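You operate a simulated robot arm through the tools that you are given. There is no shell and no other tool.

Carry out the task below with a simulated robot arm. There is one attempt and no reset: what you move stays moved.

Task
The display says AIR LEAK: switch off, shut both open clamps and the catch, then test it.
Fine: run it till FLOW OK shows and switch off.

The check looks at the end state, three seconds after you hand in, the way a careful person would. Anything else that was tipped, shoved, dropped, spilled or broken makes it a failure.

Robot
A 7-joint arm with a three-finger gripper on a trunk, on a base that moves. Base frame: it is fixed to the floor where the robot stands at the start and does not move with it; the origin is under the middle of the robot, x ahead of it, y to its left, z up. Units: mm, degrees, N and s.
With the tool pointing down near the work surface it reaches from about 100 to 860 mm from the robot's upright axis, wherever it stands. Its first joint turns from -166.0 to 166.0 degrees. Places, roughly: black lid clamp [-2100, 800, 1000]; blue lid clamp [-2200, 400, 1000]; filter catch [-2100, 800, 900]; power switch [-2000, 900, 700]; red lid clamp [-1700, 500, 1000]; vacuum cleaner [-2000, 500, 250]. Payload 2.69 kg.
The tool frame sits at the grasp point between the pads (the TCP): z along the fingers, y along the line on which they close. The tips reach 29 mm beyond it. The gripper opens to 120 mm; its body begins 78 mm behind the TCP.
Orientation is that of the tool frame in the base frame, as a unit quaternion [x, y, z, w]. With the fingers straight down and closing along the base's y, the tool's x points along the base's -x, its y along +y and its z along -z.

Tools
- The arm moves only by the tool arm_command. Its argument "rows" is a list of rows, each a list of 3 entries, a list of its own where there are three numbers: the shift along the tool's x, y, z in mm, then the turn, a rotation vector about the tool's x, y, z in degrees, then the gripper command, from -1 (shut) to 1 (fully open), values between in proportion. In form: [[[dx, dy, dz], [ax, ay, az], jaw], ...]. A call has 1 to 20 rows; each row shifts and turns the commanded pose from where the row before left it, along the tool's axes as they then stand. Rows are played at 5 a second. More than 50 mm and 8.6 degrees between two rows, or a gripper value outside its range, and nothing of the call is played. A pose out of reach is approached as far as the arm can. The call stops where the force on the tool passes 40 N (or 10 N more than at its start, if that is more) or the arm is blocked; 0.2 s more then pass. The fingers move at their own pace (about 136.2 mm/s each) and stop on an object; they squeeze with about 40 N. The grip force told is the motor's: it shows also when the fingers shut on nothing. Time passes only in rows, and 0.2 s behind the last, so rows that do not move let the fingers close. It gives the time, the measured TCP pose, the force on the tool (base axes), the opening and the grip force at its end, in the units of the frame above (readings bear some noise), with the torque about the TCP (base axes, N m) and any sound that the robot's microphone picked up, and new pictures: "pictures" is both (left out), scene, wrist or none.
- Cameras (640 x 400 px; columns grow to the right, rows downward): "scene" is now at [204.2, 191.4, 1494.5]; the picture's right is [0.03, -1.00, 0.00], its down [-0.73, -0.02, -0.68] and it looks along [0.68, 0.02, -0.73] (base axes); focal length 261 px, centre (320, 200). "wrist" rides on the gripper at [63, 0, -104] in the tool frame; the picture's right is [0.00, 1.00, 0.00], its down [-0.83, 0.00, -0.56] and it looks along [-0.56, 0.00, 0.83] (tool axes); focal length 275 px, centre (320, 200). There is no depth. A picture from a camera that has moved, and an enlarged one, comes with that camera's place and axes in the base frame and with its lens.
- lift_body(by): moves the trunk up (or, below 0, down) by that many mm; the arm and the scene camera ride with it, the base frame stays. It gives what a move gives, with no picture.
- drive_base(legs): drives the robot by 1 to 6 legs, each [ahead, left, turn to the left] in mm, mm and degrees, along the robot's own axes; the way and the turn of a leg run together, so that a leg with both is an arc; at most 1500 mm and 180 degrees a leg. The arm and the cameras ride along, it lands a little off, and it stops where it bumps. It gives what a move gives, and a new picture of the scene camera.
- turn_head(pan, tilt): turns the head with the scene camera to pan (to the left, within 143 degrees either way) and tilt (down, from -29 to 69), counted from straight ahead of the robot (the tilt from the chest, where the trunk bows). It gives what a move gives, and a new picture of the scene camera.
- inspect(camera, box): a new picture of the part [left, top, right, bottom] of that camera's present view, enlarged. It takes no simulated time.
- sign_off(): hands the job in; it is judged then, once.

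Places have to be worked out from the pictures, the camera data and where the tool is seen. Open the gripper and draw the arm clear of the work before you hand the job in, unless the task says otherwise.

The tools are called after "Emit:" as a command line: name --argument value ..., lists and objects as JSON in quotes. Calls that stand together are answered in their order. arm_command: Moves the arm, as the interface text tells. Its arguments: {"type":"object","properties":{"rows":{"type":"array","items":{"type":"array"}},"pictures":{"type":"string","enum":["both","scene","wrist","none"]}},"required":["rows"]} The other tools are called the same way: lift_body (by) moves the trunk up or down; drive_base (legs) drives the base; turn_head (pan, tilt) turns the head that bears the scene camera; inspect (camera, box) takes an enlarged picture of a part of a camera's view; sign_off () hands the job in.

At the start:

```text
time: 0.0
position: [688.4, 143.9, 828.6]
ee_rot: [-0.001, 1.0, 0.0, 0.0]
force: [0.5, 0.4, -0.1]
ft_torque: [-0.01, 0.0, 0.0]
finger_gap: 119.6
finger_force: 0.0
trunk travel left (down, up): [-500.0, 86.0]
robot x, y, heading: [-2.1, 2.4, 0.1]
head pan, tilt (commanded): [1.8, 47.2]
```

scene: 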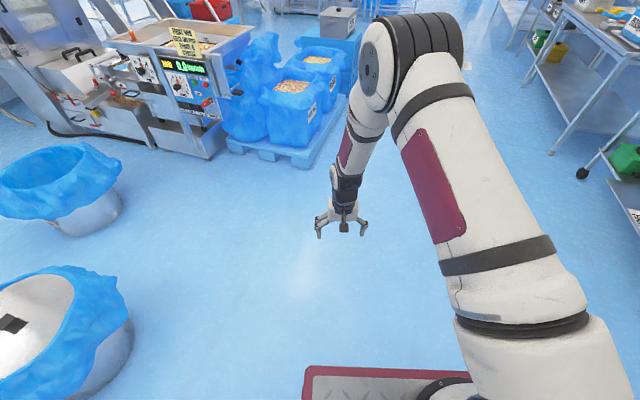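
wrist: 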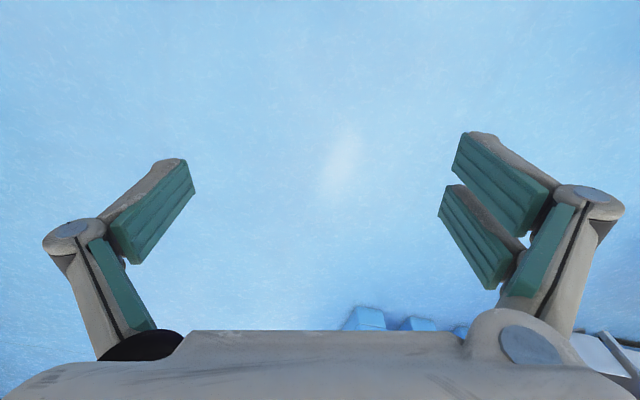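

The vacuum cleaner lies behind me to the left (around [-2000, 500]); nothing of it is in this picture. I turn the head that way first to see what lies between.

Emit:
turn_head --pan 140 --tilt 25

```text
time: 2.2
position: [688.5, 144.5, 828.4]
ee_rot: [0.001, 1.0, 0.001, 0.0]
force: [0.0, 0.6, 0.0]
ft_torque: [-0.02, -0.01, -0.01]
finger_gap: 119.9
finger_force: 0.0
trunk travel left (down, up): [-500.0, 86.0]
robot x, y, heading: [0.7, -1.3, -0.0]
head pan, tilt (commanded): [140.0, 25.0]
camera scene: at [54.2, 248.1, 1528.1], right [0.64, 0.77, 0.0], down [0.32, -0.27, -0.91], along [-0.69, 0.58, -0.42], focal length 261 px, centre (320, 200)
```

scene: 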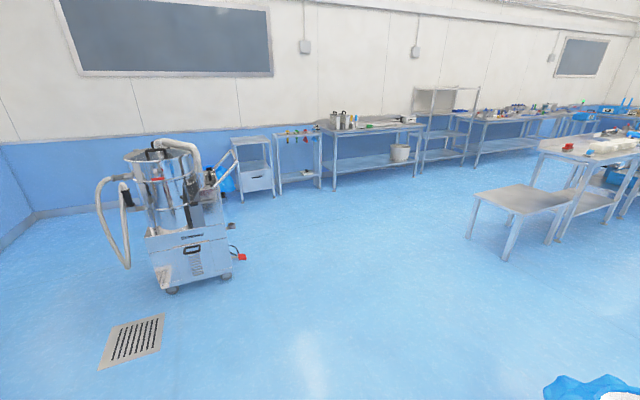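

The vacuum cleaner stands at left in open floor. I enlarge it for detail.

Emit:
inspect --camera "scene" --box '[80, 120, 280, 300]'

Emit:
inspect --camera "scene" --box '[110, 130, 230, 205]'

```text
2.22 times, centred on (180, 210) of scene
camera zoom: at [54.2, 248.1, 1528.1], right [0.64, 0.77, 0.0], down [0.32, -0.27, -0.91], along [-0.69, 0.58, -0.42], focal length 580 px, centre (631, 178)
```

zoom: 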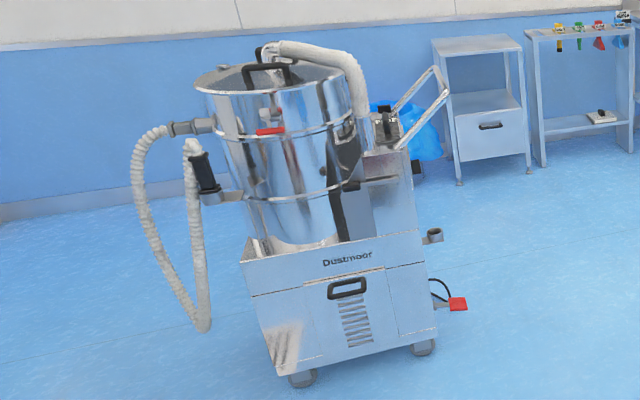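

```text
5.33 times, centred on (170, 168) of scene
camera zoom: at [54.2, 248.1, 1528.1], right [0.64, 0.77, 0.0], down [0.32, -0.27, -0.91], along [-0.69, 0.58, -0.42], focal length 1391 px, centre (1120, 373)
```

zoom: 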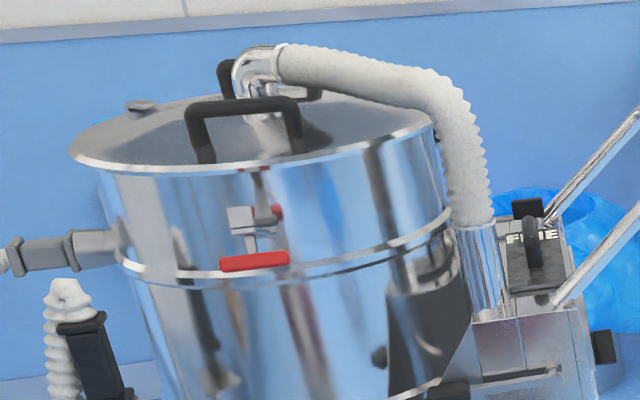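

The machine's front faces +x, with the red clamp toward me, the controls at its right end (+y), and the floor is free. I turn in place to the left to face it; the arm sweeps at about 700 mm radius at z 830, clear of the bins whose nearest edge is about 950 mm off.

Emit:
drive_base --legs '[[0, 0, 165]]'

Emit:
turn_head --pan 0 --tilt 20

```text
time: 9.3
position: [-701.4, 47.0, 828.5]
ee_rot: [0.991, -0.136, 0.0, 0.0]
force: [0.5, -0.5, 0.1]
ft_torque: [0.05, -0.03, 0.02]
finger_gap: 120.0
finger_force: 0.1
trunk travel left (down, up): [-500.0, 86.0]
robot x, y, heading: [3.6, 0.3, 164.5]
head pan, tilt (commanded): [140.0, 25.0]
camera scene: at [-121.6, -226.2, 1528.1], right [-0.83, -0.56, 0.0], down [-0.24, 0.35, -0.91], along [0.51, -0.75, -0.42], focal length 261 px, centre (320, 200)
```

scene: 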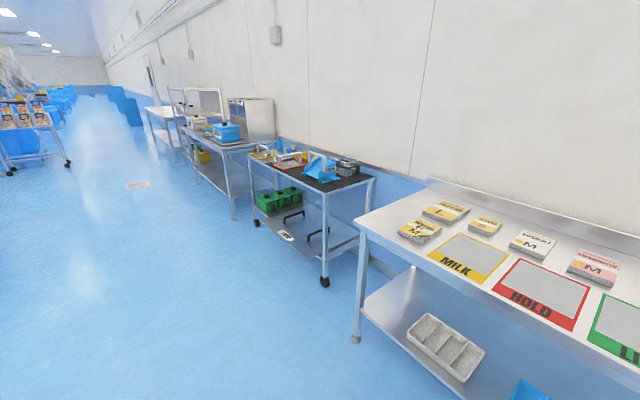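

```text
time: 11.6
position: [-701.2, 48.0, 828.0]
ee_rot: [0.991, -0.137, -0.001, 0.0]
force: [-0.5, 0.2, -0.2]
ft_torque: [-0.01, 0.0, -0.04]
finger_gap: 120.1
finger_force: 0.1
trunk travel left (down, up): [-500.0, 86.0]
robot x, y, heading: [1.9, 3.3, 164.1]
head pan, tilt (commanded): [0.0, 20.0]
camera scene: at [-263.2, -124.9, 1536.2], right [0.27, 0.96, 0.0], down [0.33, -0.09, -0.94], along [-0.9, 0.25, -0.34], focal length 261 px, centre (320, 200)
```

scene: 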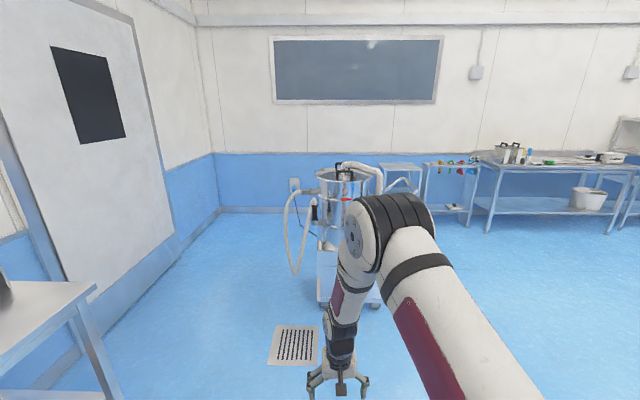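

The head now faces the vacuum but the arm hides much of it. I drive to a viewing point near (-1000, 1500), from where both the front and the control end (+y) should show, keeping well over 400 mm between gripper and machine.

Emit:
drive_base --legs '[[687, -585, 0], [687, -585, 0], [0, 0, 55]]'

```text
time: 23.1
position: [-1435.4, 952.8, 829.3]
ee_rot: [0.941, 0.338, 0.0, 0.0]
force: [0.4, 0.5, 0.5]
ft_torque: [0.02, 0.02, -0.04]
finger_gap: 119.9
finger_force: 0.1
trunk travel left (down, up): [-500.0, 86.0]
robot x, y, heading: [-998.6, 1502.8, -140.6]
head pan, tilt (commanded): [0.0, 20.0]
camera scene: at [-1045.3, 1215.5, 1536.2], right [-0.64, 0.77, 0.0], down [0.26, 0.22, -0.94], along [-0.72, -0.6, -0.34], focal length 261 px, centre (320, 200)
```

scene: 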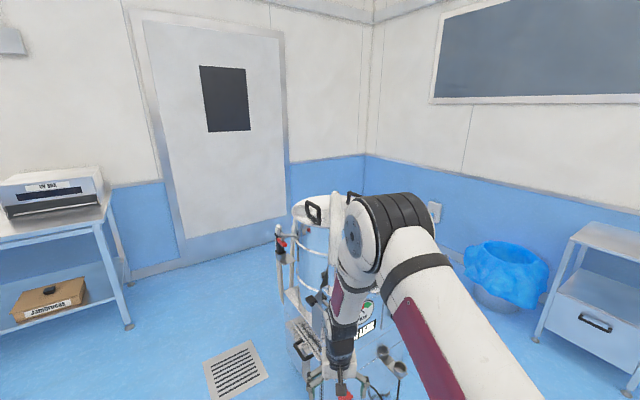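

The arm hides the machine. I turn the base 45° to the right and pan the head left so that the arm leaves the view.

Emit:
drive_base --legs '[[0, 0, -50]]'

Emit:
turn_head --pan 55 --tilt 30

```text
time: 25.8
position: [-1699.8, 1489.1, 828.6]
ee_rot: [0.996, -0.093, 0.0, 0.0]
force: [-0.3, -1.1, -0.7]
ft_torque: [0.0, -0.02, -0.02]
finger_gap: 120.2
finger_force: 0.1
trunk travel left (down, up): [-500.0, 86.0]
robot x, y, heading: [-997.4, 1502.4, 169.2]
head pan, tilt (commanded): [0.0, 20.0]
camera scene: at [-1248.0, 1355.2, 1536.2], right [0.19, 0.98, 0.0], down [0.34, -0.06, -0.94], along [-0.92, 0.17, -0.34], focal length 261 px, centre (320, 200)
```

scene: 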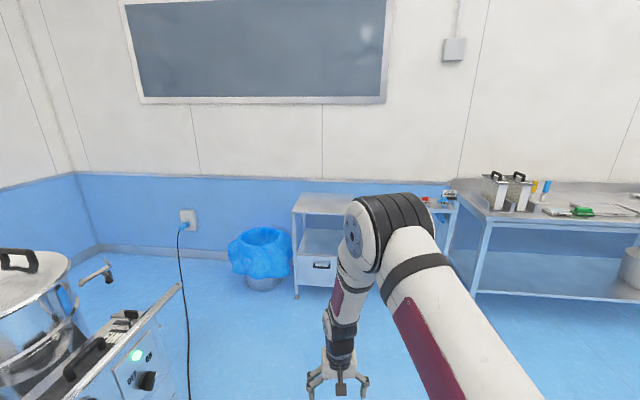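

```text
time: 27.0
position: [-1700.5, 1490.1, 829.1]
ee_rot: [0.996, -0.093, 0.0, 0.0]
force: [0.2, -1.3, 0.0]
ft_torque: [0.01, 0.01, -0.03]
finger_gap: 119.9
finger_force: 0.0
trunk travel left (down, up): [-500.0, 86.0]
robot x, y, heading: [-992.9, 1502.2, 169.5]
head pan, tilt (commanded): [55.0, 30.0]
camera scene: at [-1221.2, 1274.8, 1520.1], right [-0.7, 0.72, 0.0], down [0.36, 0.35, -0.87], along [-0.62, -0.6, -0.5], focal length 261 px, centre (320, 200)
```

scene: 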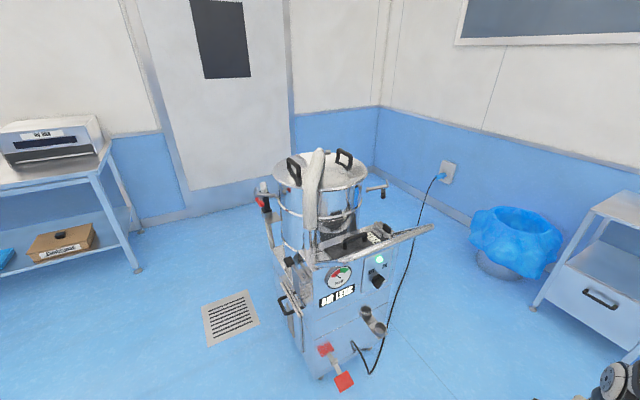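

Now the control end is in sight: gauge, display and a black rotary knob. I enlarge these parts.

Emit:
inspect --camera "scene" --box '[290, 220, 440, 314]'

Emit:
inspect --camera "scene" --box '[240, 140, 400, 240]'

Emit:
inspect --camera "scene" --box '[260, 290, 420, 390]'

```text
4.26 times, centred on (365, 267) of scene
camera zoom: at [-1221.2, 1274.8, 1520.1], right [-0.7, 0.72, 0.0], down [0.36, 0.35, -0.87], along [-0.62, -0.6, -0.5], focal length 1110 px, centre (128, -85)
```

zoom: 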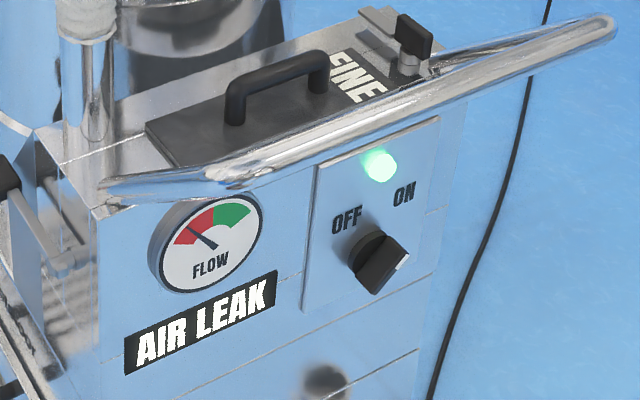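

```text
4.00 times, centred on (320, 190) of scene
camera zoom: at [-1221.2, 1274.8, 1520.1], right [-0.7, 0.72, 0.0], down [0.36, 0.35, -0.87], along [-0.62, -0.6, -0.5], focal length 1044 px, centre (320, 240)
```

zoom: 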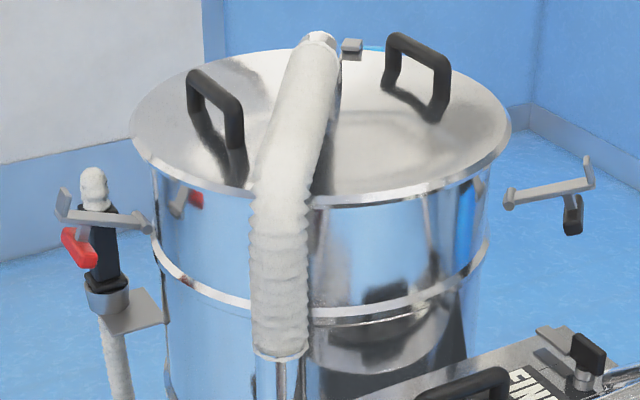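

```text
4.00 times, centred on (340, 340) of scene
camera zoom: at [-1221.2, 1274.8, 1520.1], right [-0.7, 0.72, 0.0], down [0.36, 0.35, -0.87], along [-0.62, -0.6, -0.5], focal length 1044 px, centre (240, -360)
```

zoom: 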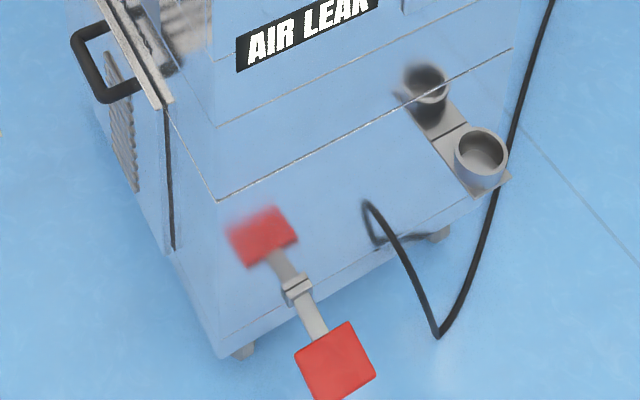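

The display reads AIR LEAK, the lamp is lit, and the black bar knob points to ON. The red and black clamp arms stick out (open), and the blue one looks shut. While in free space, I turn the tool from pointing down to pointing forward so that I can later reach the knob under the push handle.

Emit:
arm_command --rows '[[[0, 0, 0], [0, -8.2, 0], 0.5], [[0, 0, 0], [0, -8.2, 0], 0.5], [[0, 0, 0], [0, -8.2, 0], 0.5], [[0, 0, 0], [0, -8.2, 0], 0.5], [[0, 0, 0], [0, -8.2, 0], 0.5], [[0, 0, 0], [0, -8.2, 0], 0.5], [[0, 0, 0], [0, -8.2, 0], 0.5], [[0, 0, 0], [0, -8.2, 0], 0.5], [[0, 0, 0], [0, -8.2, 0], 0.5], [[0, 0, 0], [0, -8.2, 0], 0.5], [[0, 0, 0], [0, -8, 0], 0.5]]' --pictures "both"

```text
time: 29.4
position: [-1700.4, 1487.9, 829.7]
ee_rot: [0.704, -0.065, -0.704, -0.065]
force: [0.2, -0.6, 0.0]
ft_torque: [0.0, -0.02, 0.0]
finger_gap: 90.0
finger_force: 0.1
trunk travel left (down, up): [-500.0, 86.0]
robot x, y, heading: [-995.9, 1504.5, 169.2]
head pan, tilt (commanded): [55.0, 30.0]
camera scene: at [-1221.1, 1274.7, 1520.2], right [-0.7, 0.72, 0.0], down [0.36, 0.35, -0.87], along [-0.62, -0.61, -0.5], focal length 261 px, centre (320, 200)
camera wrist: at [-1597.1, 1470.3, 766.2], right [-0.18, -0.98, 0.0], down [0.55, -0.11, 0.83], along [-0.82, 0.15, 0.56], focal length 275 px, centre (320, 200)
```

scene: 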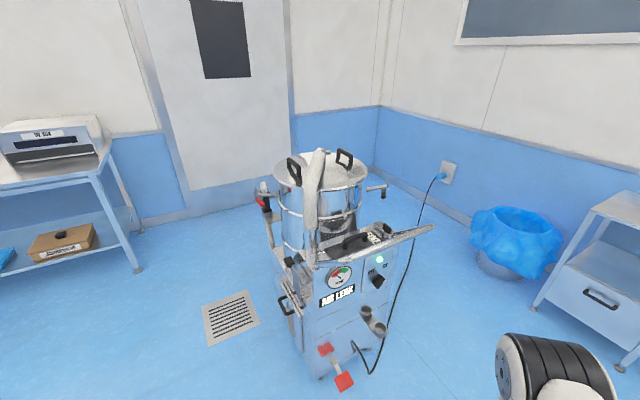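
wrist: 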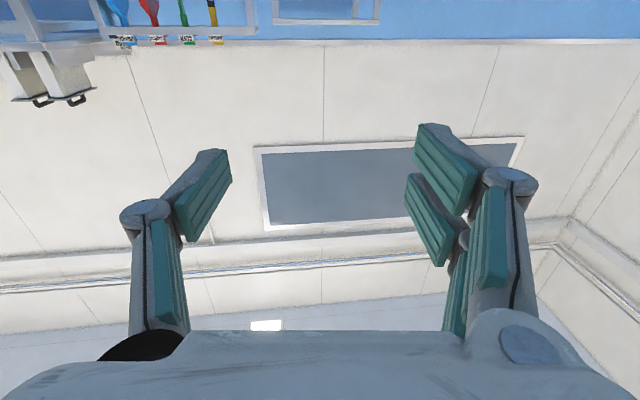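

The tool now points forward with the wrist camera beneath. I draw it back 250 mm and lower it to about z 740 in steps so that I can drive up to the control end safely.

Emit:
arm_command --rows '[[[15, 0, -42], [0, 0, 0], 0.5], [[15, 0, -42], [0, 0, 0], 0.5], [[15, 0, -42], [0, 0, 0], 0.5], [[15, 0, -42], [0, 0, 0], 0.5], [[15, 0, -42], [0, 0, 0], 0.5], [[15, 0, -40], [0, 0, 0], 0.5]]' --pictures "none"

Emit:
turn_head --pan 0 --tilt 45

```text
time: 30.8
position: [-1454.1, 1443.1, 739.2]
ee_rot: [-0.704, 0.067, 0.704, 0.067]
force: [-0.2, 0.4, -0.4]
ft_torque: [0.01, -0.02, -0.01]
finger_gap: 90.1
finger_force: 0.0
trunk travel left (down, up): [-500.0, 86.0]
robot x, y, heading: [-997.7, 1502.4, 169.3]
head pan, tilt (commanded): [55.0, 30.0]
```

```text
time: 32.1
position: [-1455.3, 1442.9, 739.3]
ee_rot: [0.704, -0.066, -0.704, -0.065]
force: [0.4, -0.2, -0.7]
ft_torque: [0.0, 0.02, 0.0]
finger_gap: 90.3
finger_force: 0.1
trunk travel left (down, up): [-500.0, 86.0]
robot x, y, heading: [-999.8, 1500.3, 169.5]
head pan, tilt (commanded): [0.0, 45.0]
camera scene: at [-1236.4, 1352.9, 1497.5], right [0.18, 0.98, 0.0], down [0.69, -0.13, -0.71], along [-0.7, 0.13, -0.71], focal length 261 px, centre (320, 200)
```

scene: 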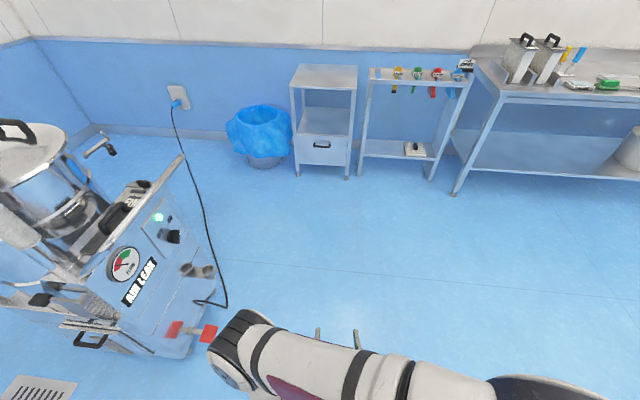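

This view shows the control end, knob and black clamp arm better. I enlarge them.

Emit:
inspect --camera "scene" --box '[60, 170, 220, 270]'

Emit:
inspect --camera "scene" --box '[0, 110, 160, 210]'

```text
4.00 times, centred on (140, 220) of scene
camera zoom: at [-1236.4, 1352.9, 1497.5], right [0.18, 0.98, 0.0], down [0.69, -0.13, -0.71], along [-0.7, 0.13, -0.71], focal length 1044 px, centre (1040, 120)
```

zoom: 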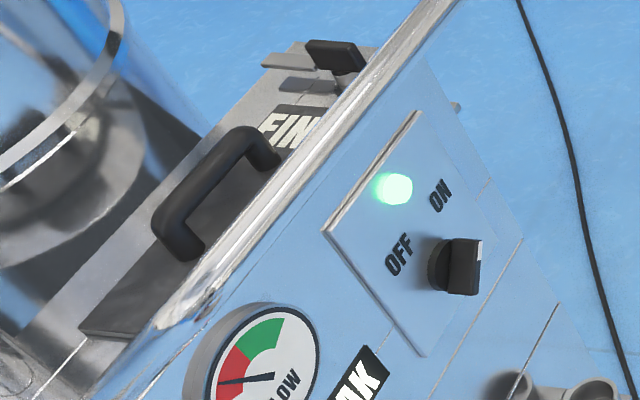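

```text
4.00 times, centred on (80, 160) of scene
camera zoom: at [-1236.4, 1352.9, 1497.5], right [0.18, 0.98, 0.0], down [0.69, -0.13, -0.71], along [-0.7, 0.13, -0.71], focal length 1044 px, centre (1280, 360)
```

zoom: 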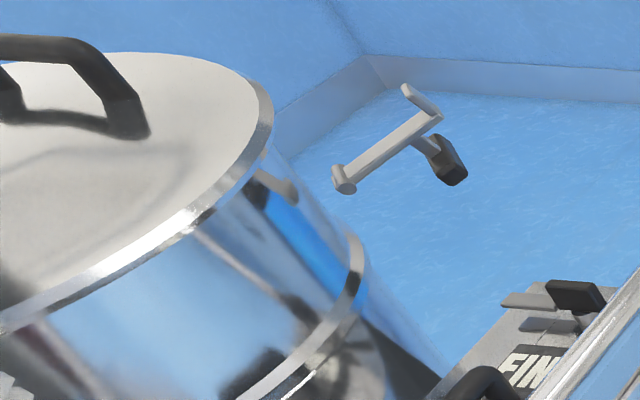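

The panel's edge gives a machine yaw of about -18°, so the control end faces about (0.30, 0.95); the knob is near (-1965, 910, 660). I turn to face that end squarely and sidestep to stand about 720 mm from the knob, which leaves the base front some 200 mm short of the foot pedal.

Emit:
drive_base --legs '[[0, 0, 83.1]]'

Emit:
drive_base --legs '[[100, -885, 0]]'

```text
time: 36.0
position: [-994.9, 1040.0, 738.6]
ee_rot: [0.571, 0.417, -0.571, 0.417]
force: [0.2, 0.0, -0.4]
ft_torque: [0.0, 0.01, 0.02]
finger_gap: 89.8
finger_force: 0.0
trunk travel left (down, up): [-500.0, 86.0]
robot x, y, heading: [-996.4, 1501.9, -107.9]
head pan, tilt (commanded): [0.0, 45.0]
camera scene: at [-880.7, 1245.9, 1497.5], right [-0.95, 0.31, 0.0], down [0.22, 0.67, -0.71], along [-0.22, -0.67, -0.71], focal length 261 px, centre (320, 200)
```

scene: 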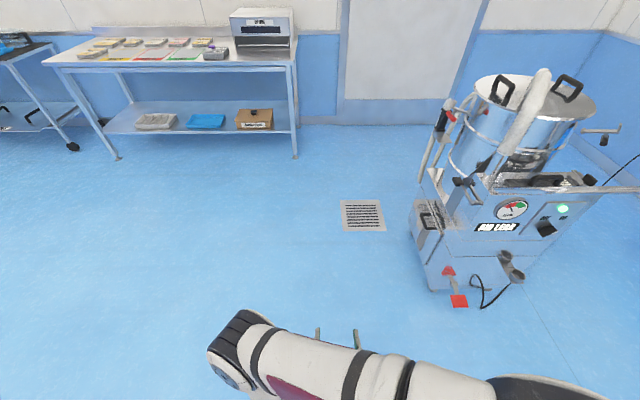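

```text
time: 40.7
position: [-1870.0, 1219.3, 740.0]
ee_rot: [-0.573, -0.415, 0.573, -0.414]
force: [0.3, 0.2, -0.6]
ft_torque: [0.0, 0.02, 0.0]
finger_gap: 90.0
finger_force: 0.0
trunk travel left (down, up): [-500.0, 86.0]
robot x, y, heading: [-1868.2, 1684.4, -108.2]
head pan, tilt (commanded): [0.0, 45.0]
camera scene: at [-1754.8, 1424.7, 1497.5], right [-0.95, 0.31, 0.0], down [0.22, 0.67, -0.71], along [-0.22, -0.67, -0.71], focal length 261 px, centre (320, 200)
```

scene: 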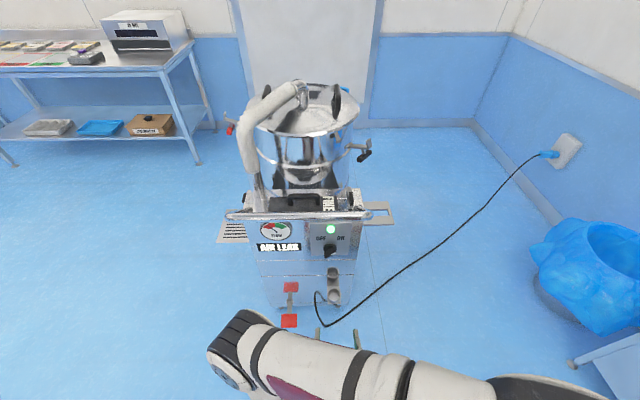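

I am facing the control end squarely. I enlarge the panel and the drum top.

Emit:
inspect --camera "scene" --box '[220, 180, 396, 290]'

Emit:
inspect --camera "scene" --box '[210, 75, 386, 185]'

Emit:
inspect --camera "scene" --box '[260, 185, 356, 245]'

```text
3.64 times, centred on (308, 235) of scene
camera zoom: at [-1754.8, 1424.7, 1497.5], right [-0.95, 0.31, 0.0], down [0.22, 0.67, -0.71], along [-0.22, -0.67, -0.71], focal length 949 px, centre (364, 73)
```

zoom: 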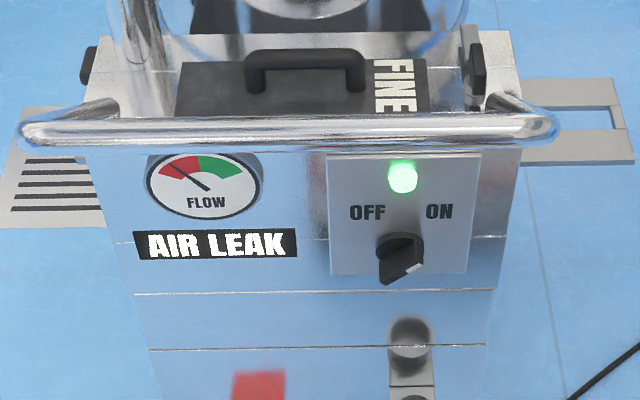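

```text
3.64 times, centred on (298, 130) of scene
camera zoom: at [-1754.8, 1424.7, 1497.5], right [-0.95, 0.31, 0.0], down [0.22, 0.67, -0.71], along [-0.22, -0.67, -0.71], focal length 949 px, centre (400, 454)
```

zoom: 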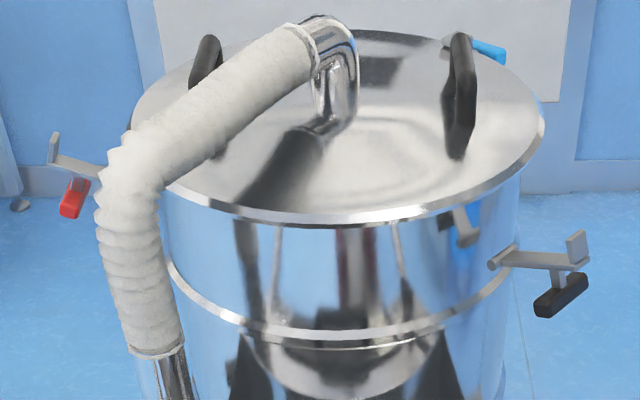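

```text
6.67 times, centred on (308, 215) of scene
camera zoom: at [-1754.8, 1424.7, 1497.5], right [-0.95, 0.31, 0.0], down [0.22, 0.67, -0.71], along [-0.22, -0.67, -0.71], focal length 1739 px, centre (400, 100)
```

zoom: 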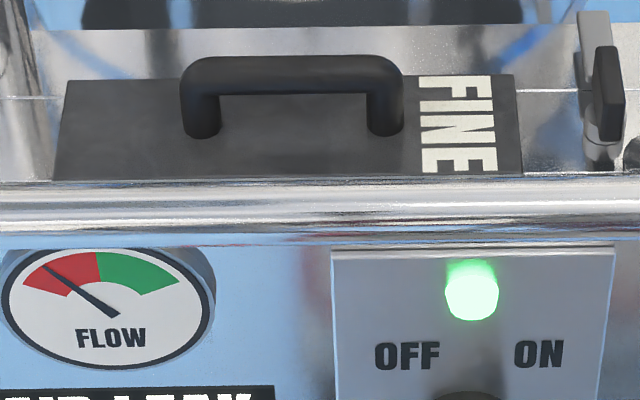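

I zoom onto the knob itself to judge its bar direction.

Emit:
inspect --camera "scene" --box '[304, 220, 352, 250]'

Emit:
inspect --camera "wrist" --box '[0, 0, 640, 400]'

```text
13.33 times, centred on (328, 235) of scene
camera zoom: at [-1754.8, 1424.7, 1497.5], right [-0.95, 0.31, 0.0], down [0.22, 0.67, -0.71], along [-0.22, -0.67, -0.71], focal length 3478 px, centre (213, -267)
```

zoom: 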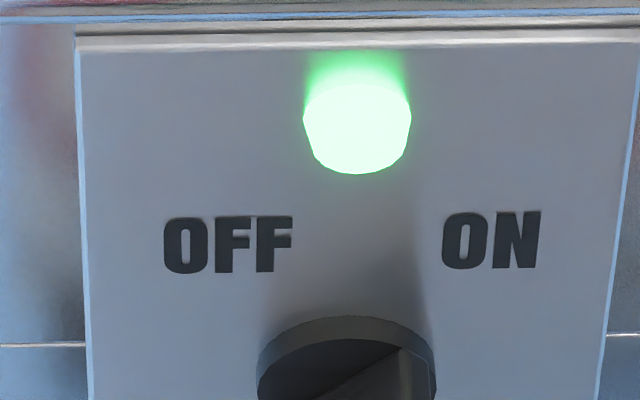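

```text
1.00 times, centred on (320, 200) of wrist (not enlarged: the box is as wide or as high as the picture)
camera zoom: at [-1837.0, 1319.7, 676.9], right [0.95, -0.31, 0.0], down [0.18, 0.53, 0.83], along [-0.26, -0.79, 0.56], focal length 275 px, centre (320, 200)
```

zoom: 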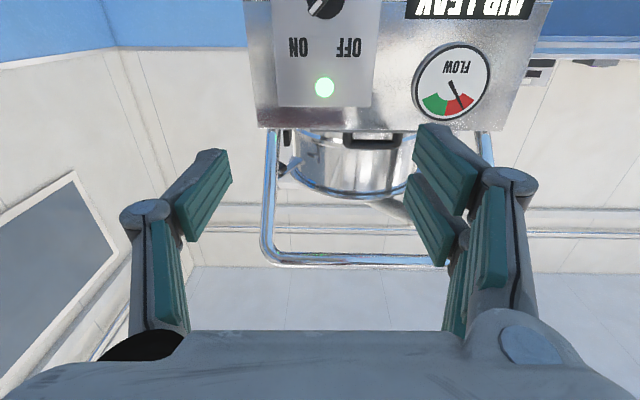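

Triangulating scene and wrist pictures puts the knob's face at about (-1970, 899, 667), 335 mm ahead of the TCP, 5 mm left and 73 mm lower. I lower the tool to the knob's height and advance to about 130 mm short for a close look.

Emit:
arm_command --rows '[[[25, 2, 0], [0, 0, 0], 0.5], [[25, 2, 0], [0, 0, 0], 0.5], [[23, 1, 0], [0, 0, 0], 0.5], [[0, 0, 40], [0, 0, 0], 0.5], [[0, 0, 40], [0, 0, 0], 0.5], [[0, 0, 40], [0, 0, 0], 0.5], [[0, 0, 40], [0, 0, 0], 0.5], [[0, 0, 40], [0, 0, 0], 0.5]]' --pictures "both"

```text
time: 42.5
position: [-1920.8, 1023.6, 682.9]
ee_rot: [-0.573, -0.415, 0.573, -0.414]
force: [0.5, 0.0, 0.2]
ft_torque: [0.0, -0.01, 0.0]
finger_gap: 90.0
finger_force: 0.1
out of reach, approached as far as the arm can: row 3
trunk travel left (down, up): [-500.0, 86.0]
robot x, y, heading: [-1869.1, 1678.9, -108.4]
head pan, tilt (commanded): [0.0, 45.0]
camera scene: at [-1754.5, 1424.9, 1497.6], right [-0.95, 0.31, 0.0], down [0.22, 0.67, -0.71], along [-0.22, -0.67, -0.71], focal length 261 px, centre (320, 200)
camera wrist: at [-1889.0, 1123.0, 620.6], right [0.95, -0.31, -0.01], down [0.18, 0.53, 0.83], along [-0.26, -0.79, 0.56], focal length 275 px, centre (320, 200)
```

scene: 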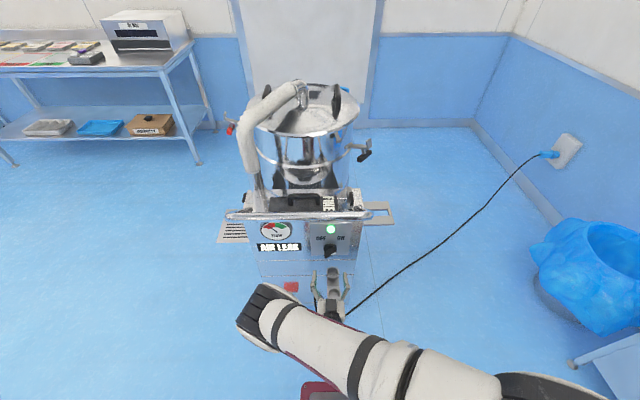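
wrist: 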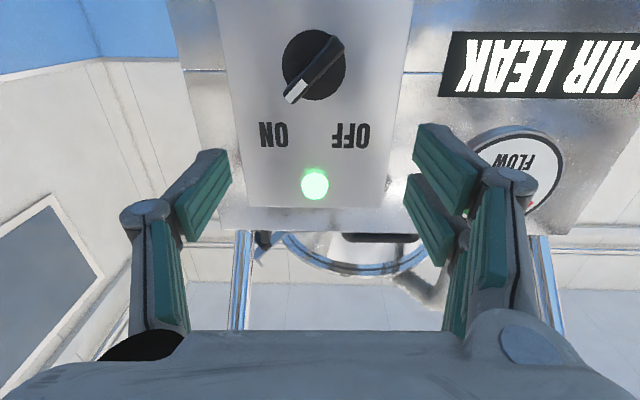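

The wrist picture shows the knob bar pointing up-right to ON; its centre works out to (-1969, 896, 654). The arm was at its low limit, so I lower the trunk by 80 mm to give it room.

Emit:
lift_body --by -80

```text
time: 43.7
position: [-1921.3, 1022.5, 604.0]
ee_rot: [-0.573, -0.415, 0.573, -0.414]
force: [0.0, -0.3, -0.9]
ft_torque: [-0.02, 0.0, -0.02]
finger_gap: 90.1
finger_force: 0.1
trunk travel left (down, up): [-420.0, 166.0]
robot x, y, heading: [-1868.5, 1679.8, -108.2]
head pan, tilt (commanded): [0.0, 45.0]
```

Now the TCP is 50 mm below and 6 mm left of the knob. I correct that and roll the tool 45° clockwise so that the fingers straddle the bar.

Emit:
arm_command --rows '[[[-25, -3, 0], [0, 0, 0], 0.5], [[-25, -3, 0], [0, 0, 0], 0.5], [[0, 0, 0], [0, 0, 8], 0.5], [[0, 0, 0], [0, 0, 8], 0.5], [[0, 0, 0], [0, 0, 8], 0.5], [[0, 0, 0], [0, 0, 8], 0.5], [[0, 0, 0], [0, 0, 8], 0.5], [[0, 0, 0], [0, 0, 5], 0.5]]' --pictures "both"

```text
time: 45.5
position: [-1927.5, 1026.2, 652.5]
ee_rot: [0.688, 0.164, -0.37, 0.603]
force: [0.6, -0.6, -0.9]
ft_torque: [-0.04, 0.04, -0.01]
finger_gap: 89.9
finger_force: 0.1
trunk travel left (down, up): [-420.0, 166.0]
robot x, y, heading: [-1868.3, 1682.1, -107.9]
head pan, tilt (commanded): [0.0, 45.0]
camera scene: at [-1775.3, 1362.2, 1416.9], right [-0.95, 0.31, 0.0], down [0.22, 0.67, -0.71], along [-0.22, -0.67, -0.71], focal length 261 px, centre (320, 200)
camera wrist: at [-1851.6, 1112.0, 609.1], right [0.67, -0.22, 0.71], down [-0.38, 0.71, 0.59], along [-0.63, -0.67, 0.39], focal length 275 px, centre (320, 200)
```

scene: 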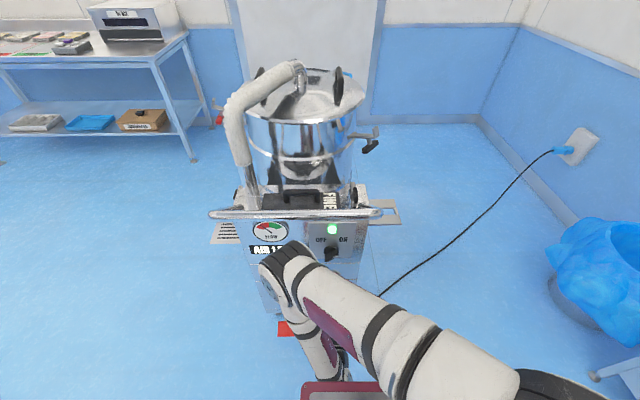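
wrist: 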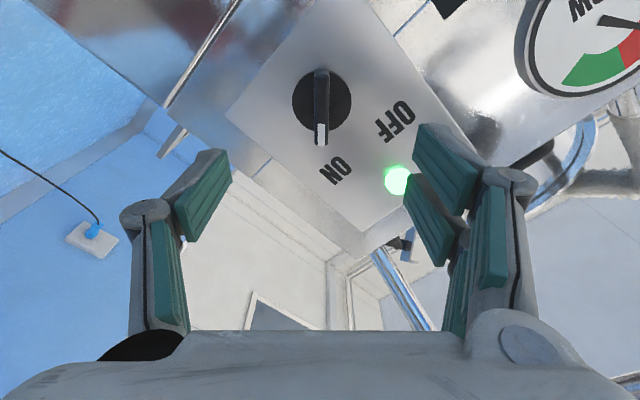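

The bar now stands exactly lengthwise between the fingers (45° is right). I advance 70 mm in small steps, watching the force since the elbow swung toward the machine.

Emit:
arm_command --rows '[[[0, 0, 15], [0, 0, 0], 0.3], [[0, 0, 15], [0, 0, 0], 0.3], [[0, 0, 15], [0, 0, 0], 0.3], [[0, 0, 15], [0, 0, 0], 0.3], [[0, 0, 10], [0, 0, 0], 0.3]]' --pictures "both"

```text
time: 46.7
position: [-1949.1, 958.0, 652.7]
ee_rot: [0.688, 0.164, -0.371, 0.602]
force: [-0.6, 0.2, 0.6]
ft_torque: [-0.02, 0.01, 0.0]
finger_gap: 77.6
finger_force: 0.0
trunk travel left (down, up): [-420.0, 166.0]
robot x, y, heading: [-1871.8, 1681.9, -108.3]
head pan, tilt (commanded): [0.0, 45.0]
camera scene: at [-1775.3, 1362.2, 1416.9], right [-0.95, 0.31, 0.0], down [0.22, 0.67, -0.71], along [-0.22, -0.67, -0.71], focal length 261 px, centre (320, 200)
camera wrist: at [-1873.7, 1044.7, 608.7], right [0.67, -0.22, 0.7], down [-0.38, 0.71, 0.59], along [-0.63, -0.67, 0.39], focal length 275 px, centre (320, 200)
```

scene: 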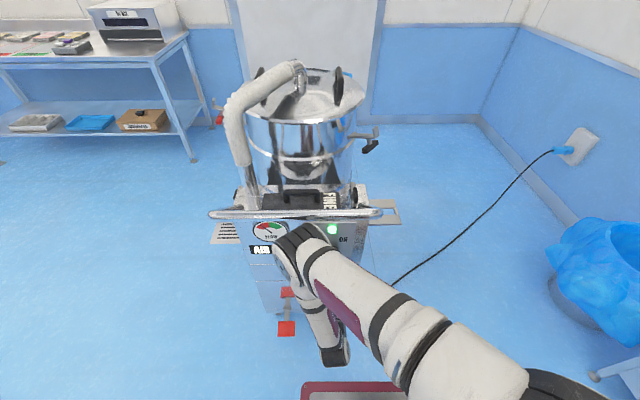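
wrist: 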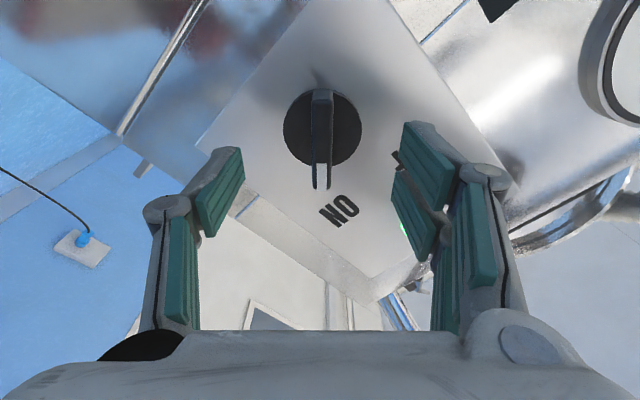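

The tip-to-disc geometry from the wrist picture: disc front about 71 mm ahead of the TCP, bar front about 42 mm ahead, bar about 11 mm thick. I advance 35 mm so that the tips stop just short of the disc, then shut the fingers on the bar.

Emit:
arm_command --rows '[[[0, 0, 12], [0, 0, 0], 0.2], [[0, 0, 12], [0, 0, 0], 0.2], [[0, 0, 11], [0, 0, 0], 0.2], [[0, 0, 0], [0, 0, 0], 0.2]]' --pictures "wrist"

```text
time: 47.7
position: [-1959.5, 925.5, 655.1]
ee_rot: [0.687, 0.163, -0.371, 0.603]
force: [-0.3, -0.4, 1.1]
ft_torque: [-0.04, 0.01, 0.0]
finger_gap: 72.1
finger_force: 0.1
trunk travel left (down, up): [-420.0, 166.0]
robot x, y, heading: [-1867.4, 1682.1, -108.0]
head pan, tilt (commanded): [0.0, 45.0]
camera wrist: at [-1884.2, 1011.0, 610.1], right [0.68, -0.22, 0.7], down [-0.38, 0.71, 0.59], along [-0.63, -0.67, 0.4], focal length 275 px, centre (320, 200)
```

wrist: 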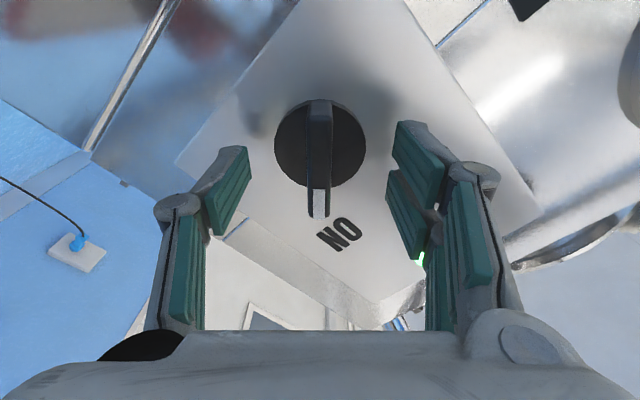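

The bar stands centred between the fingers. I close on it and hold for a second.

Emit:
arm_command --rows '[[[0, 0, 0], [0, 0, 0], -0.4], [[0, 0, 0], [0, 0, 0], -1], [[0, 0, 0], [0, 0, 0], -1], [[0, 0, 0], [0, 0, 0], -1]]' --pictures "both"

```text
time: 48.7
position: [-1960.2, 924.3, 654.9]
ee_rot: [0.687, 0.163, -0.372, 0.603]
force: [-2.9, -6.3, 14.1]
ft_torque: [0.14, -0.06, 0.49]
finger_gap: 11.8
finger_force: 38.8
trunk travel left (down, up): [-420.0, 166.0]
robot x, y, heading: [-1871.1, 1681.6, -108.2]
head pan, tilt (commanded): [0.0, 45.0]
camera scene: at [-1775.5, 1362.3, 1417.0], right [-0.95, 0.31, 0.0], down [0.22, 0.67, -0.71], along [-0.22, -0.67, -0.71], focal length 261 px, centre (320, 200)
camera wrist: at [-1885.1, 1010.5, 610.3], right [0.68, -0.22, 0.7], down [-0.38, 0.71, 0.59], along [-0.63, -0.67, 0.4], focal length 275 px, centre (320, 200)
```

scene: 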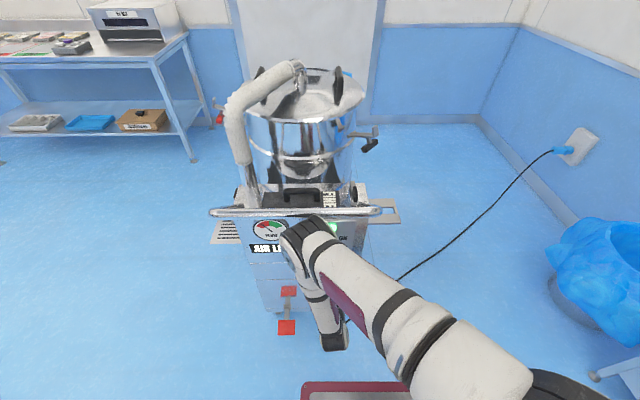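
wrist: 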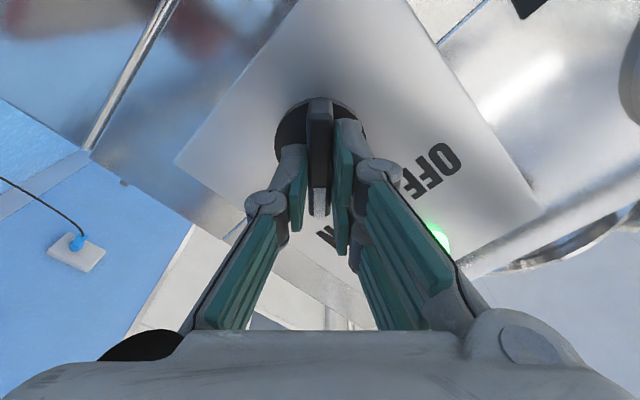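

The bar is gripped (gap 11.8 mm). I turn counterclockwise toward OFF, about 45° first, then check.

Emit:
arm_command --rows '[[[0, 0, 0], [0, 0, -7.5], -1], [[0, 0, 0], [0, 0, -7.5], -1], [[0, 0, 0], [0, 0, -7.5], -1], [[0, 0, 0], [0, 0, -7.5], -1], [[0, 0, 0], [0, 0, -7.5], -1], [[0, 0, 0], [0, 0, -7.5], -1]]' --pictures "both"

```text
time: 50.1
position: [-1959.3, 926.0, 655.4]
ee_rot: [-0.571, -0.415, 0.574, -0.415]
force: [1.1, -3.3, 23.9]
ft_torque: [-1.3, 0.44, 0.12]
finger_gap: 12.0
finger_force: 39.3
trunk travel left (down, up): [-420.0, 166.0]
robot x, y, heading: [-1867.4, 1680.1, -108.4]
head pan, tilt (commanded): [0.0, 45.0]
camera scene: at [-1775.2, 1363.0, 1417.2], right [-0.95, 0.31, 0.0], down [0.22, 0.67, -0.71], along [-0.22, -0.67, -0.71], focal length 261 px, centre (320, 200)
camera wrist: at [-1926.7, 1026.3, 592.1], right [0.95, -0.31, -0.01], down [0.18, 0.53, 0.83], along [-0.25, -0.79, 0.56], focal length 275 px, centre (320, 200)
```

scene: 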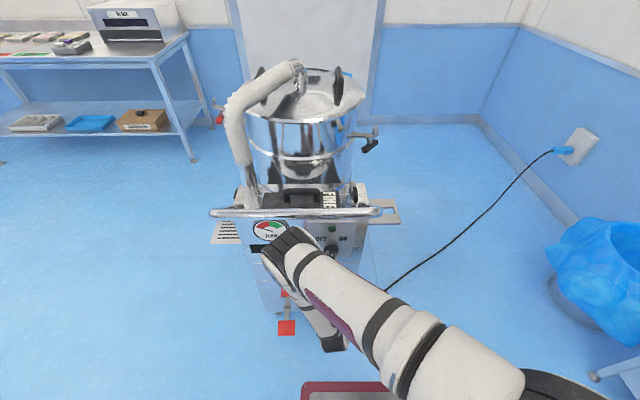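
wrist: 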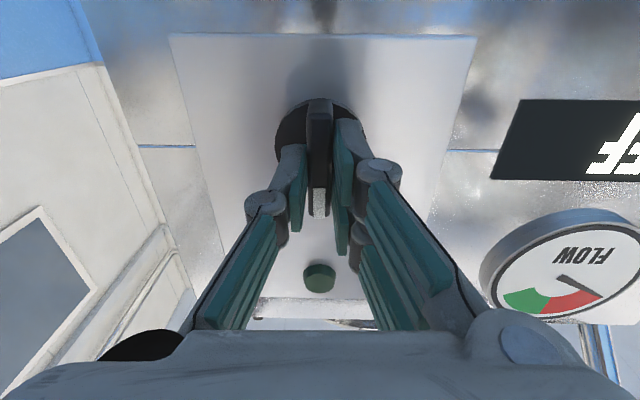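

The lamp went out and the gauge dropped; the pointer is at mid-way (straight up). I ease the tool up slightly to relieve the 24 N side load and turn the remaining 45° to OFF.

Emit:
arm_command --rows '[[[-2, 0, 0], [0, 0, 0], -1], [[0, 0, 0], [0, 0, -7.5], -1], [[0, 0, 0], [0, 0, -7.5], -1], [[0, 0, 0], [0, 0, -7.5], -1], [[0, 0, 0], [0, 0, -7.5], -1], [[0, 0, 0], [0, 0, -7.5], -1], [[0, 0, 0], [0, 0, -7.5], -1]]' --pictures "both"

```text
time: 51.7
position: [-1959.6, 926.6, 655.4]
ee_rot: [-0.37, -0.603, 0.687, -0.163]
force: [12.5, 0.5, -0.1]
ft_torque: [-0.57, 0.05, 0.98]
finger_gap: 11.7
finger_force: 38.9
trunk travel left (down, up): [-420.0, 166.0]
robot x, y, heading: [-1869.0, 1681.4, -108.2]
head pan, tilt (commanded): [0.0, 45.0]
camera scene: at [-1775.1, 1362.1, 1416.8], right [-0.95, 0.31, 0.0], down [0.22, 0.67, -0.71], along [-0.22, -0.67, -0.71], focal length 261 px, centre (320, 200)
camera wrist: at [-1968.6, 1040.1, 611.2], right [0.67, -0.22, -0.71], down [0.73, 0.34, 0.59], along [0.12, -0.91, 0.39], focal length 275 px, centre (320, 200)
```

scene: 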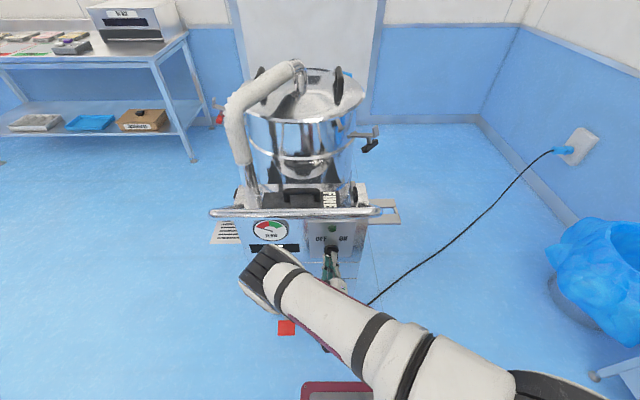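
wrist: 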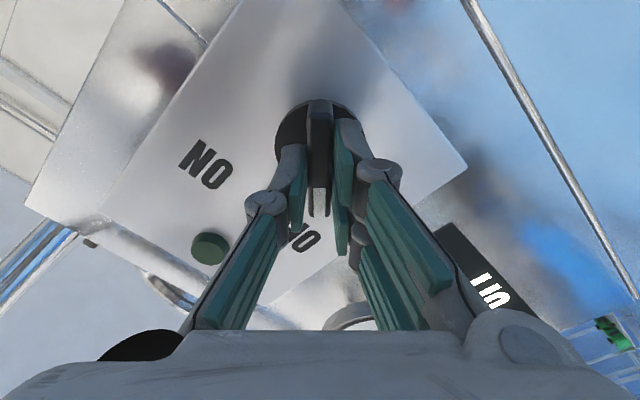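

The pointer is at OFF and the lamp dark. I open the fingers and back straight off.

Emit:
arm_command --rows '[[[0, 0, 0], [0, 0, 0], 0.2], [[0, 0, 0], [0, 0, 0], 0.2], [[0, 0, -20], [0, 0, 0], 0.2], [[0, 0, -30], [0, 0, 0], 0.2], [[0, 0, -40], [0, 0, 0], 0.2], [[0, 0, -40], [0, 0, 0], 0.2]]' --pictures "both"

```text
time: 53.1
position: [-1918.9, 1050.1, 657.9]
ee_rot: [-0.371, -0.602, 0.688, -0.163]
force: [-0.3, 0.0, 0.0]
ft_torque: [0.0, 0.06, 0.01]
finger_gap: 71.9
finger_force: 0.1
trunk travel left (down, up): [-420.0, 166.0]
robot x, y, heading: [-1873.2, 1682.1, -108.2]
head pan, tilt (commanded): [0.0, 45.0]
camera scene: at [-1775.6, 1362.0, 1416.8], right [-0.95, 0.31, 0.0], down [0.22, 0.67, -0.71], along [-0.22, -0.67, -0.71], focal length 261 px, centre (320, 200)
camera wrist: at [-1929.1, 1163.8, 613.2], right [0.67, -0.22, -0.71], down [0.73, 0.34, 0.58], along [0.12, -0.91, 0.39], focal length 275 px, centre (320, 200)
```

scene: 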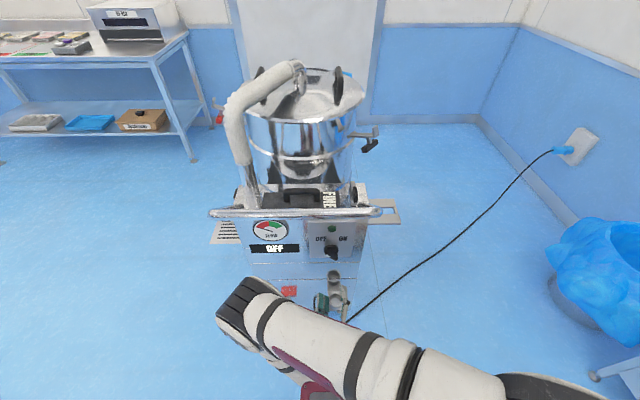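
wrist: 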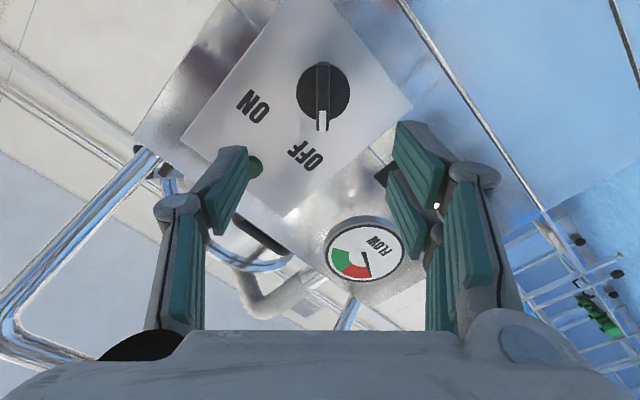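

The display now reads OFF. Next I look closely at the filter catch and the black clamp from here.

Emit:
inspect --camera "scene" --box '[300, 110, 396, 170]'

Emit:
inspect --camera "scene" --box '[310, 170, 390, 220]'

```text
6.67 times, centred on (348, 140) of scene
camera zoom: at [-1775.6, 1362.0, 1416.8], right [-0.95, 0.31, 0.0], down [0.22, 0.67, -0.71], along [-0.22, -0.67, -0.71], focal length 1739 px, centre (133, 600)
```

zoom: 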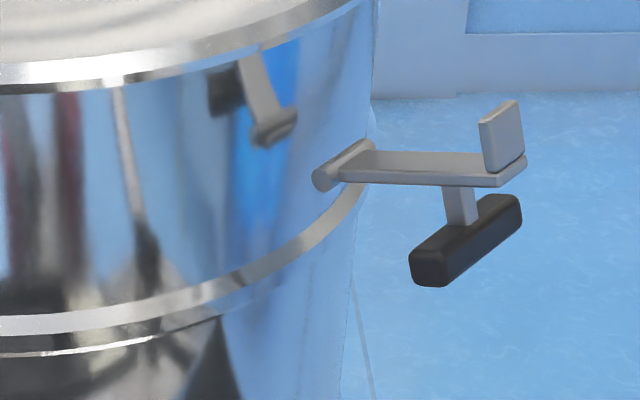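

```text
8.00 times, centred on (350, 195) of scene
camera zoom: at [-1775.6, 1362.0, 1416.8], right [-0.95, 0.31, 0.0], down [0.22, 0.67, -0.71], along [-0.22, -0.67, -0.71], focal length 2087 px, centre (80, 240)
```

zoom: 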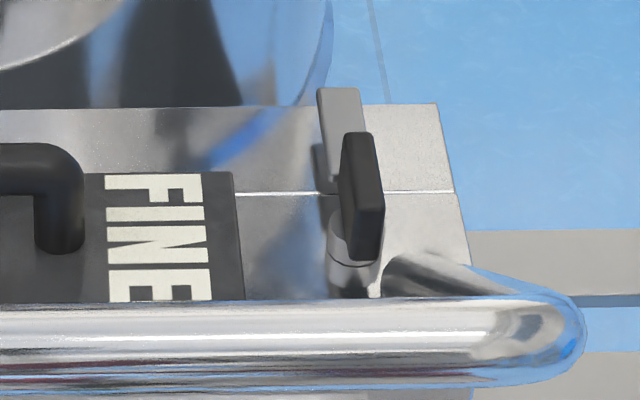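

The catch is a post beside the FINE cartridge with its tongue pointing toward the drum instead of over the cartridge lid; it needs a quarter turn counterclockwise (seen from above). I'll reach it from above, behind the handle bar, so I first draw the arm back, unroll the tool and raise the trunk.

Emit:
arm_command --rows '[[[0, 0, -25], [0, 0, 0], 0.2], [[0, 0, -25], [0, 0, 7.5], 0.2], [[0, 0, -25], [0, 0, 7.5], 0.2], [[0, 0, -25], [0, 0, 7.5], 0.2], [[0, 0, -25], [0, 0, 7.5], 0.2], [[0, 0, -25], [0, 0, 7.5], 0.2], [[0, 0, 0], [0, 0, 7.5], 0.2]]' --pictures "none"

Emit:
lift_body --by 160

Emit:
arm_command --rows '[[[-40, 0, 0], [0, 0, 0], 0.2], [[-40, 0, 0], [0, 0, 0], 0.2], [[-40, 0, 0], [0, 0, 0], 0.2], [[-40, 0, 0], [0, 0, 0], 0.2], [[-40, 0, 0], [0, 0, 0], 0.2], [[-40, 0, 0], [0, 0, 0], 0.2]]' --pictures "both"

```text
time: 54.7
position: [-1872.5, 1192.1, 655.5]
ee_rot: [0.573, 0.414, -0.572, 0.415]
force: [0.0, 0.1, -0.3]
ft_torque: [0.0, -0.03, 0.0]
finger_gap: 72.0
finger_force: 0.1
trunk travel left (down, up): [-420.0, 166.0]
robot x, y, heading: [-1868.0, 1679.3, -108.3]
head pan, tilt (commanded): [0.0, 45.0]
```

```text
time: 56.5
position: [-1872.4, 1191.6, 815.8]
ee_rot: [0.573, 0.415, -0.572, 0.416]
force: [0.2, 0.7, 0.2]
ft_torque: [0.02, 0.0, 0.0]
finger_gap: 72.1
finger_force: 0.1
trunk travel left (down, up): [-580.0, 6.0]
robot x, y, heading: [-1866.2, 1681.4, -108.2]
head pan, tilt (commanded): [0.0, 45.0]
```

```text
time: 57.9
position: [-1873.4, 1182.7, 1057.5]
ee_rot: [-0.57, -0.406, 0.578, -0.42]
force: [0.0, 0.5, 0.0]
ft_torque: [-0.01, -0.02, -0.07]
finger_gap: 71.9
finger_force: 0.0
trunk travel left (down, up): [-580.0, 6.0]
robot x, y, heading: [-1865.7, 1681.0, -108.3]
head pan, tilt (commanded): [0.0, 45.0]
camera scene: at [-1725.3, 1513.7, 1577.0], right [-0.95, 0.31, 0.0], down [0.22, 0.67, -0.71], along [-0.22, -0.67, -0.71], focal length 261 px, centre (320, 200)
camera wrist: at [-1840.0, 1281.7, 993.0], right [0.95, -0.32, 0.01], down [0.18, 0.55, 0.82], along [-0.26, -0.78, 0.57], focal length 275 px, centre (320, 200)
```

scene: 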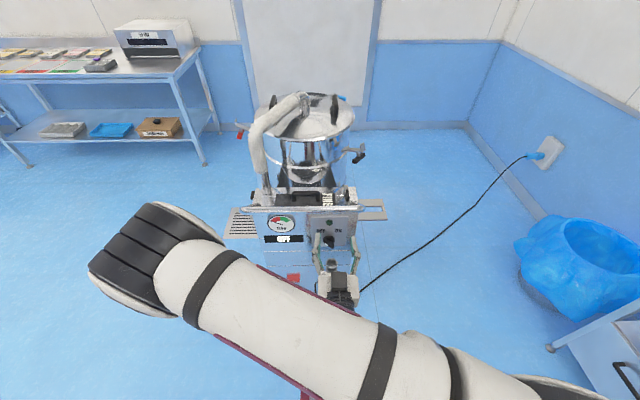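
wrist: 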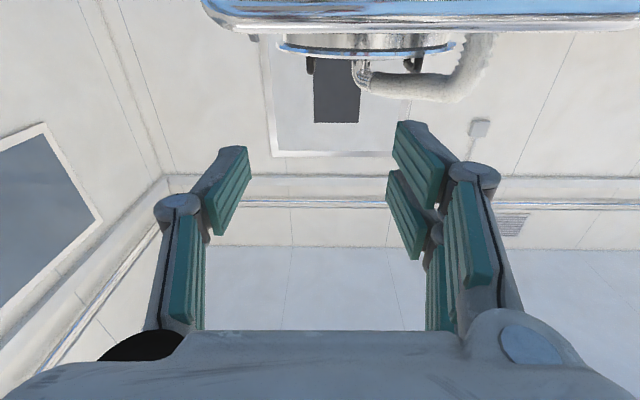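

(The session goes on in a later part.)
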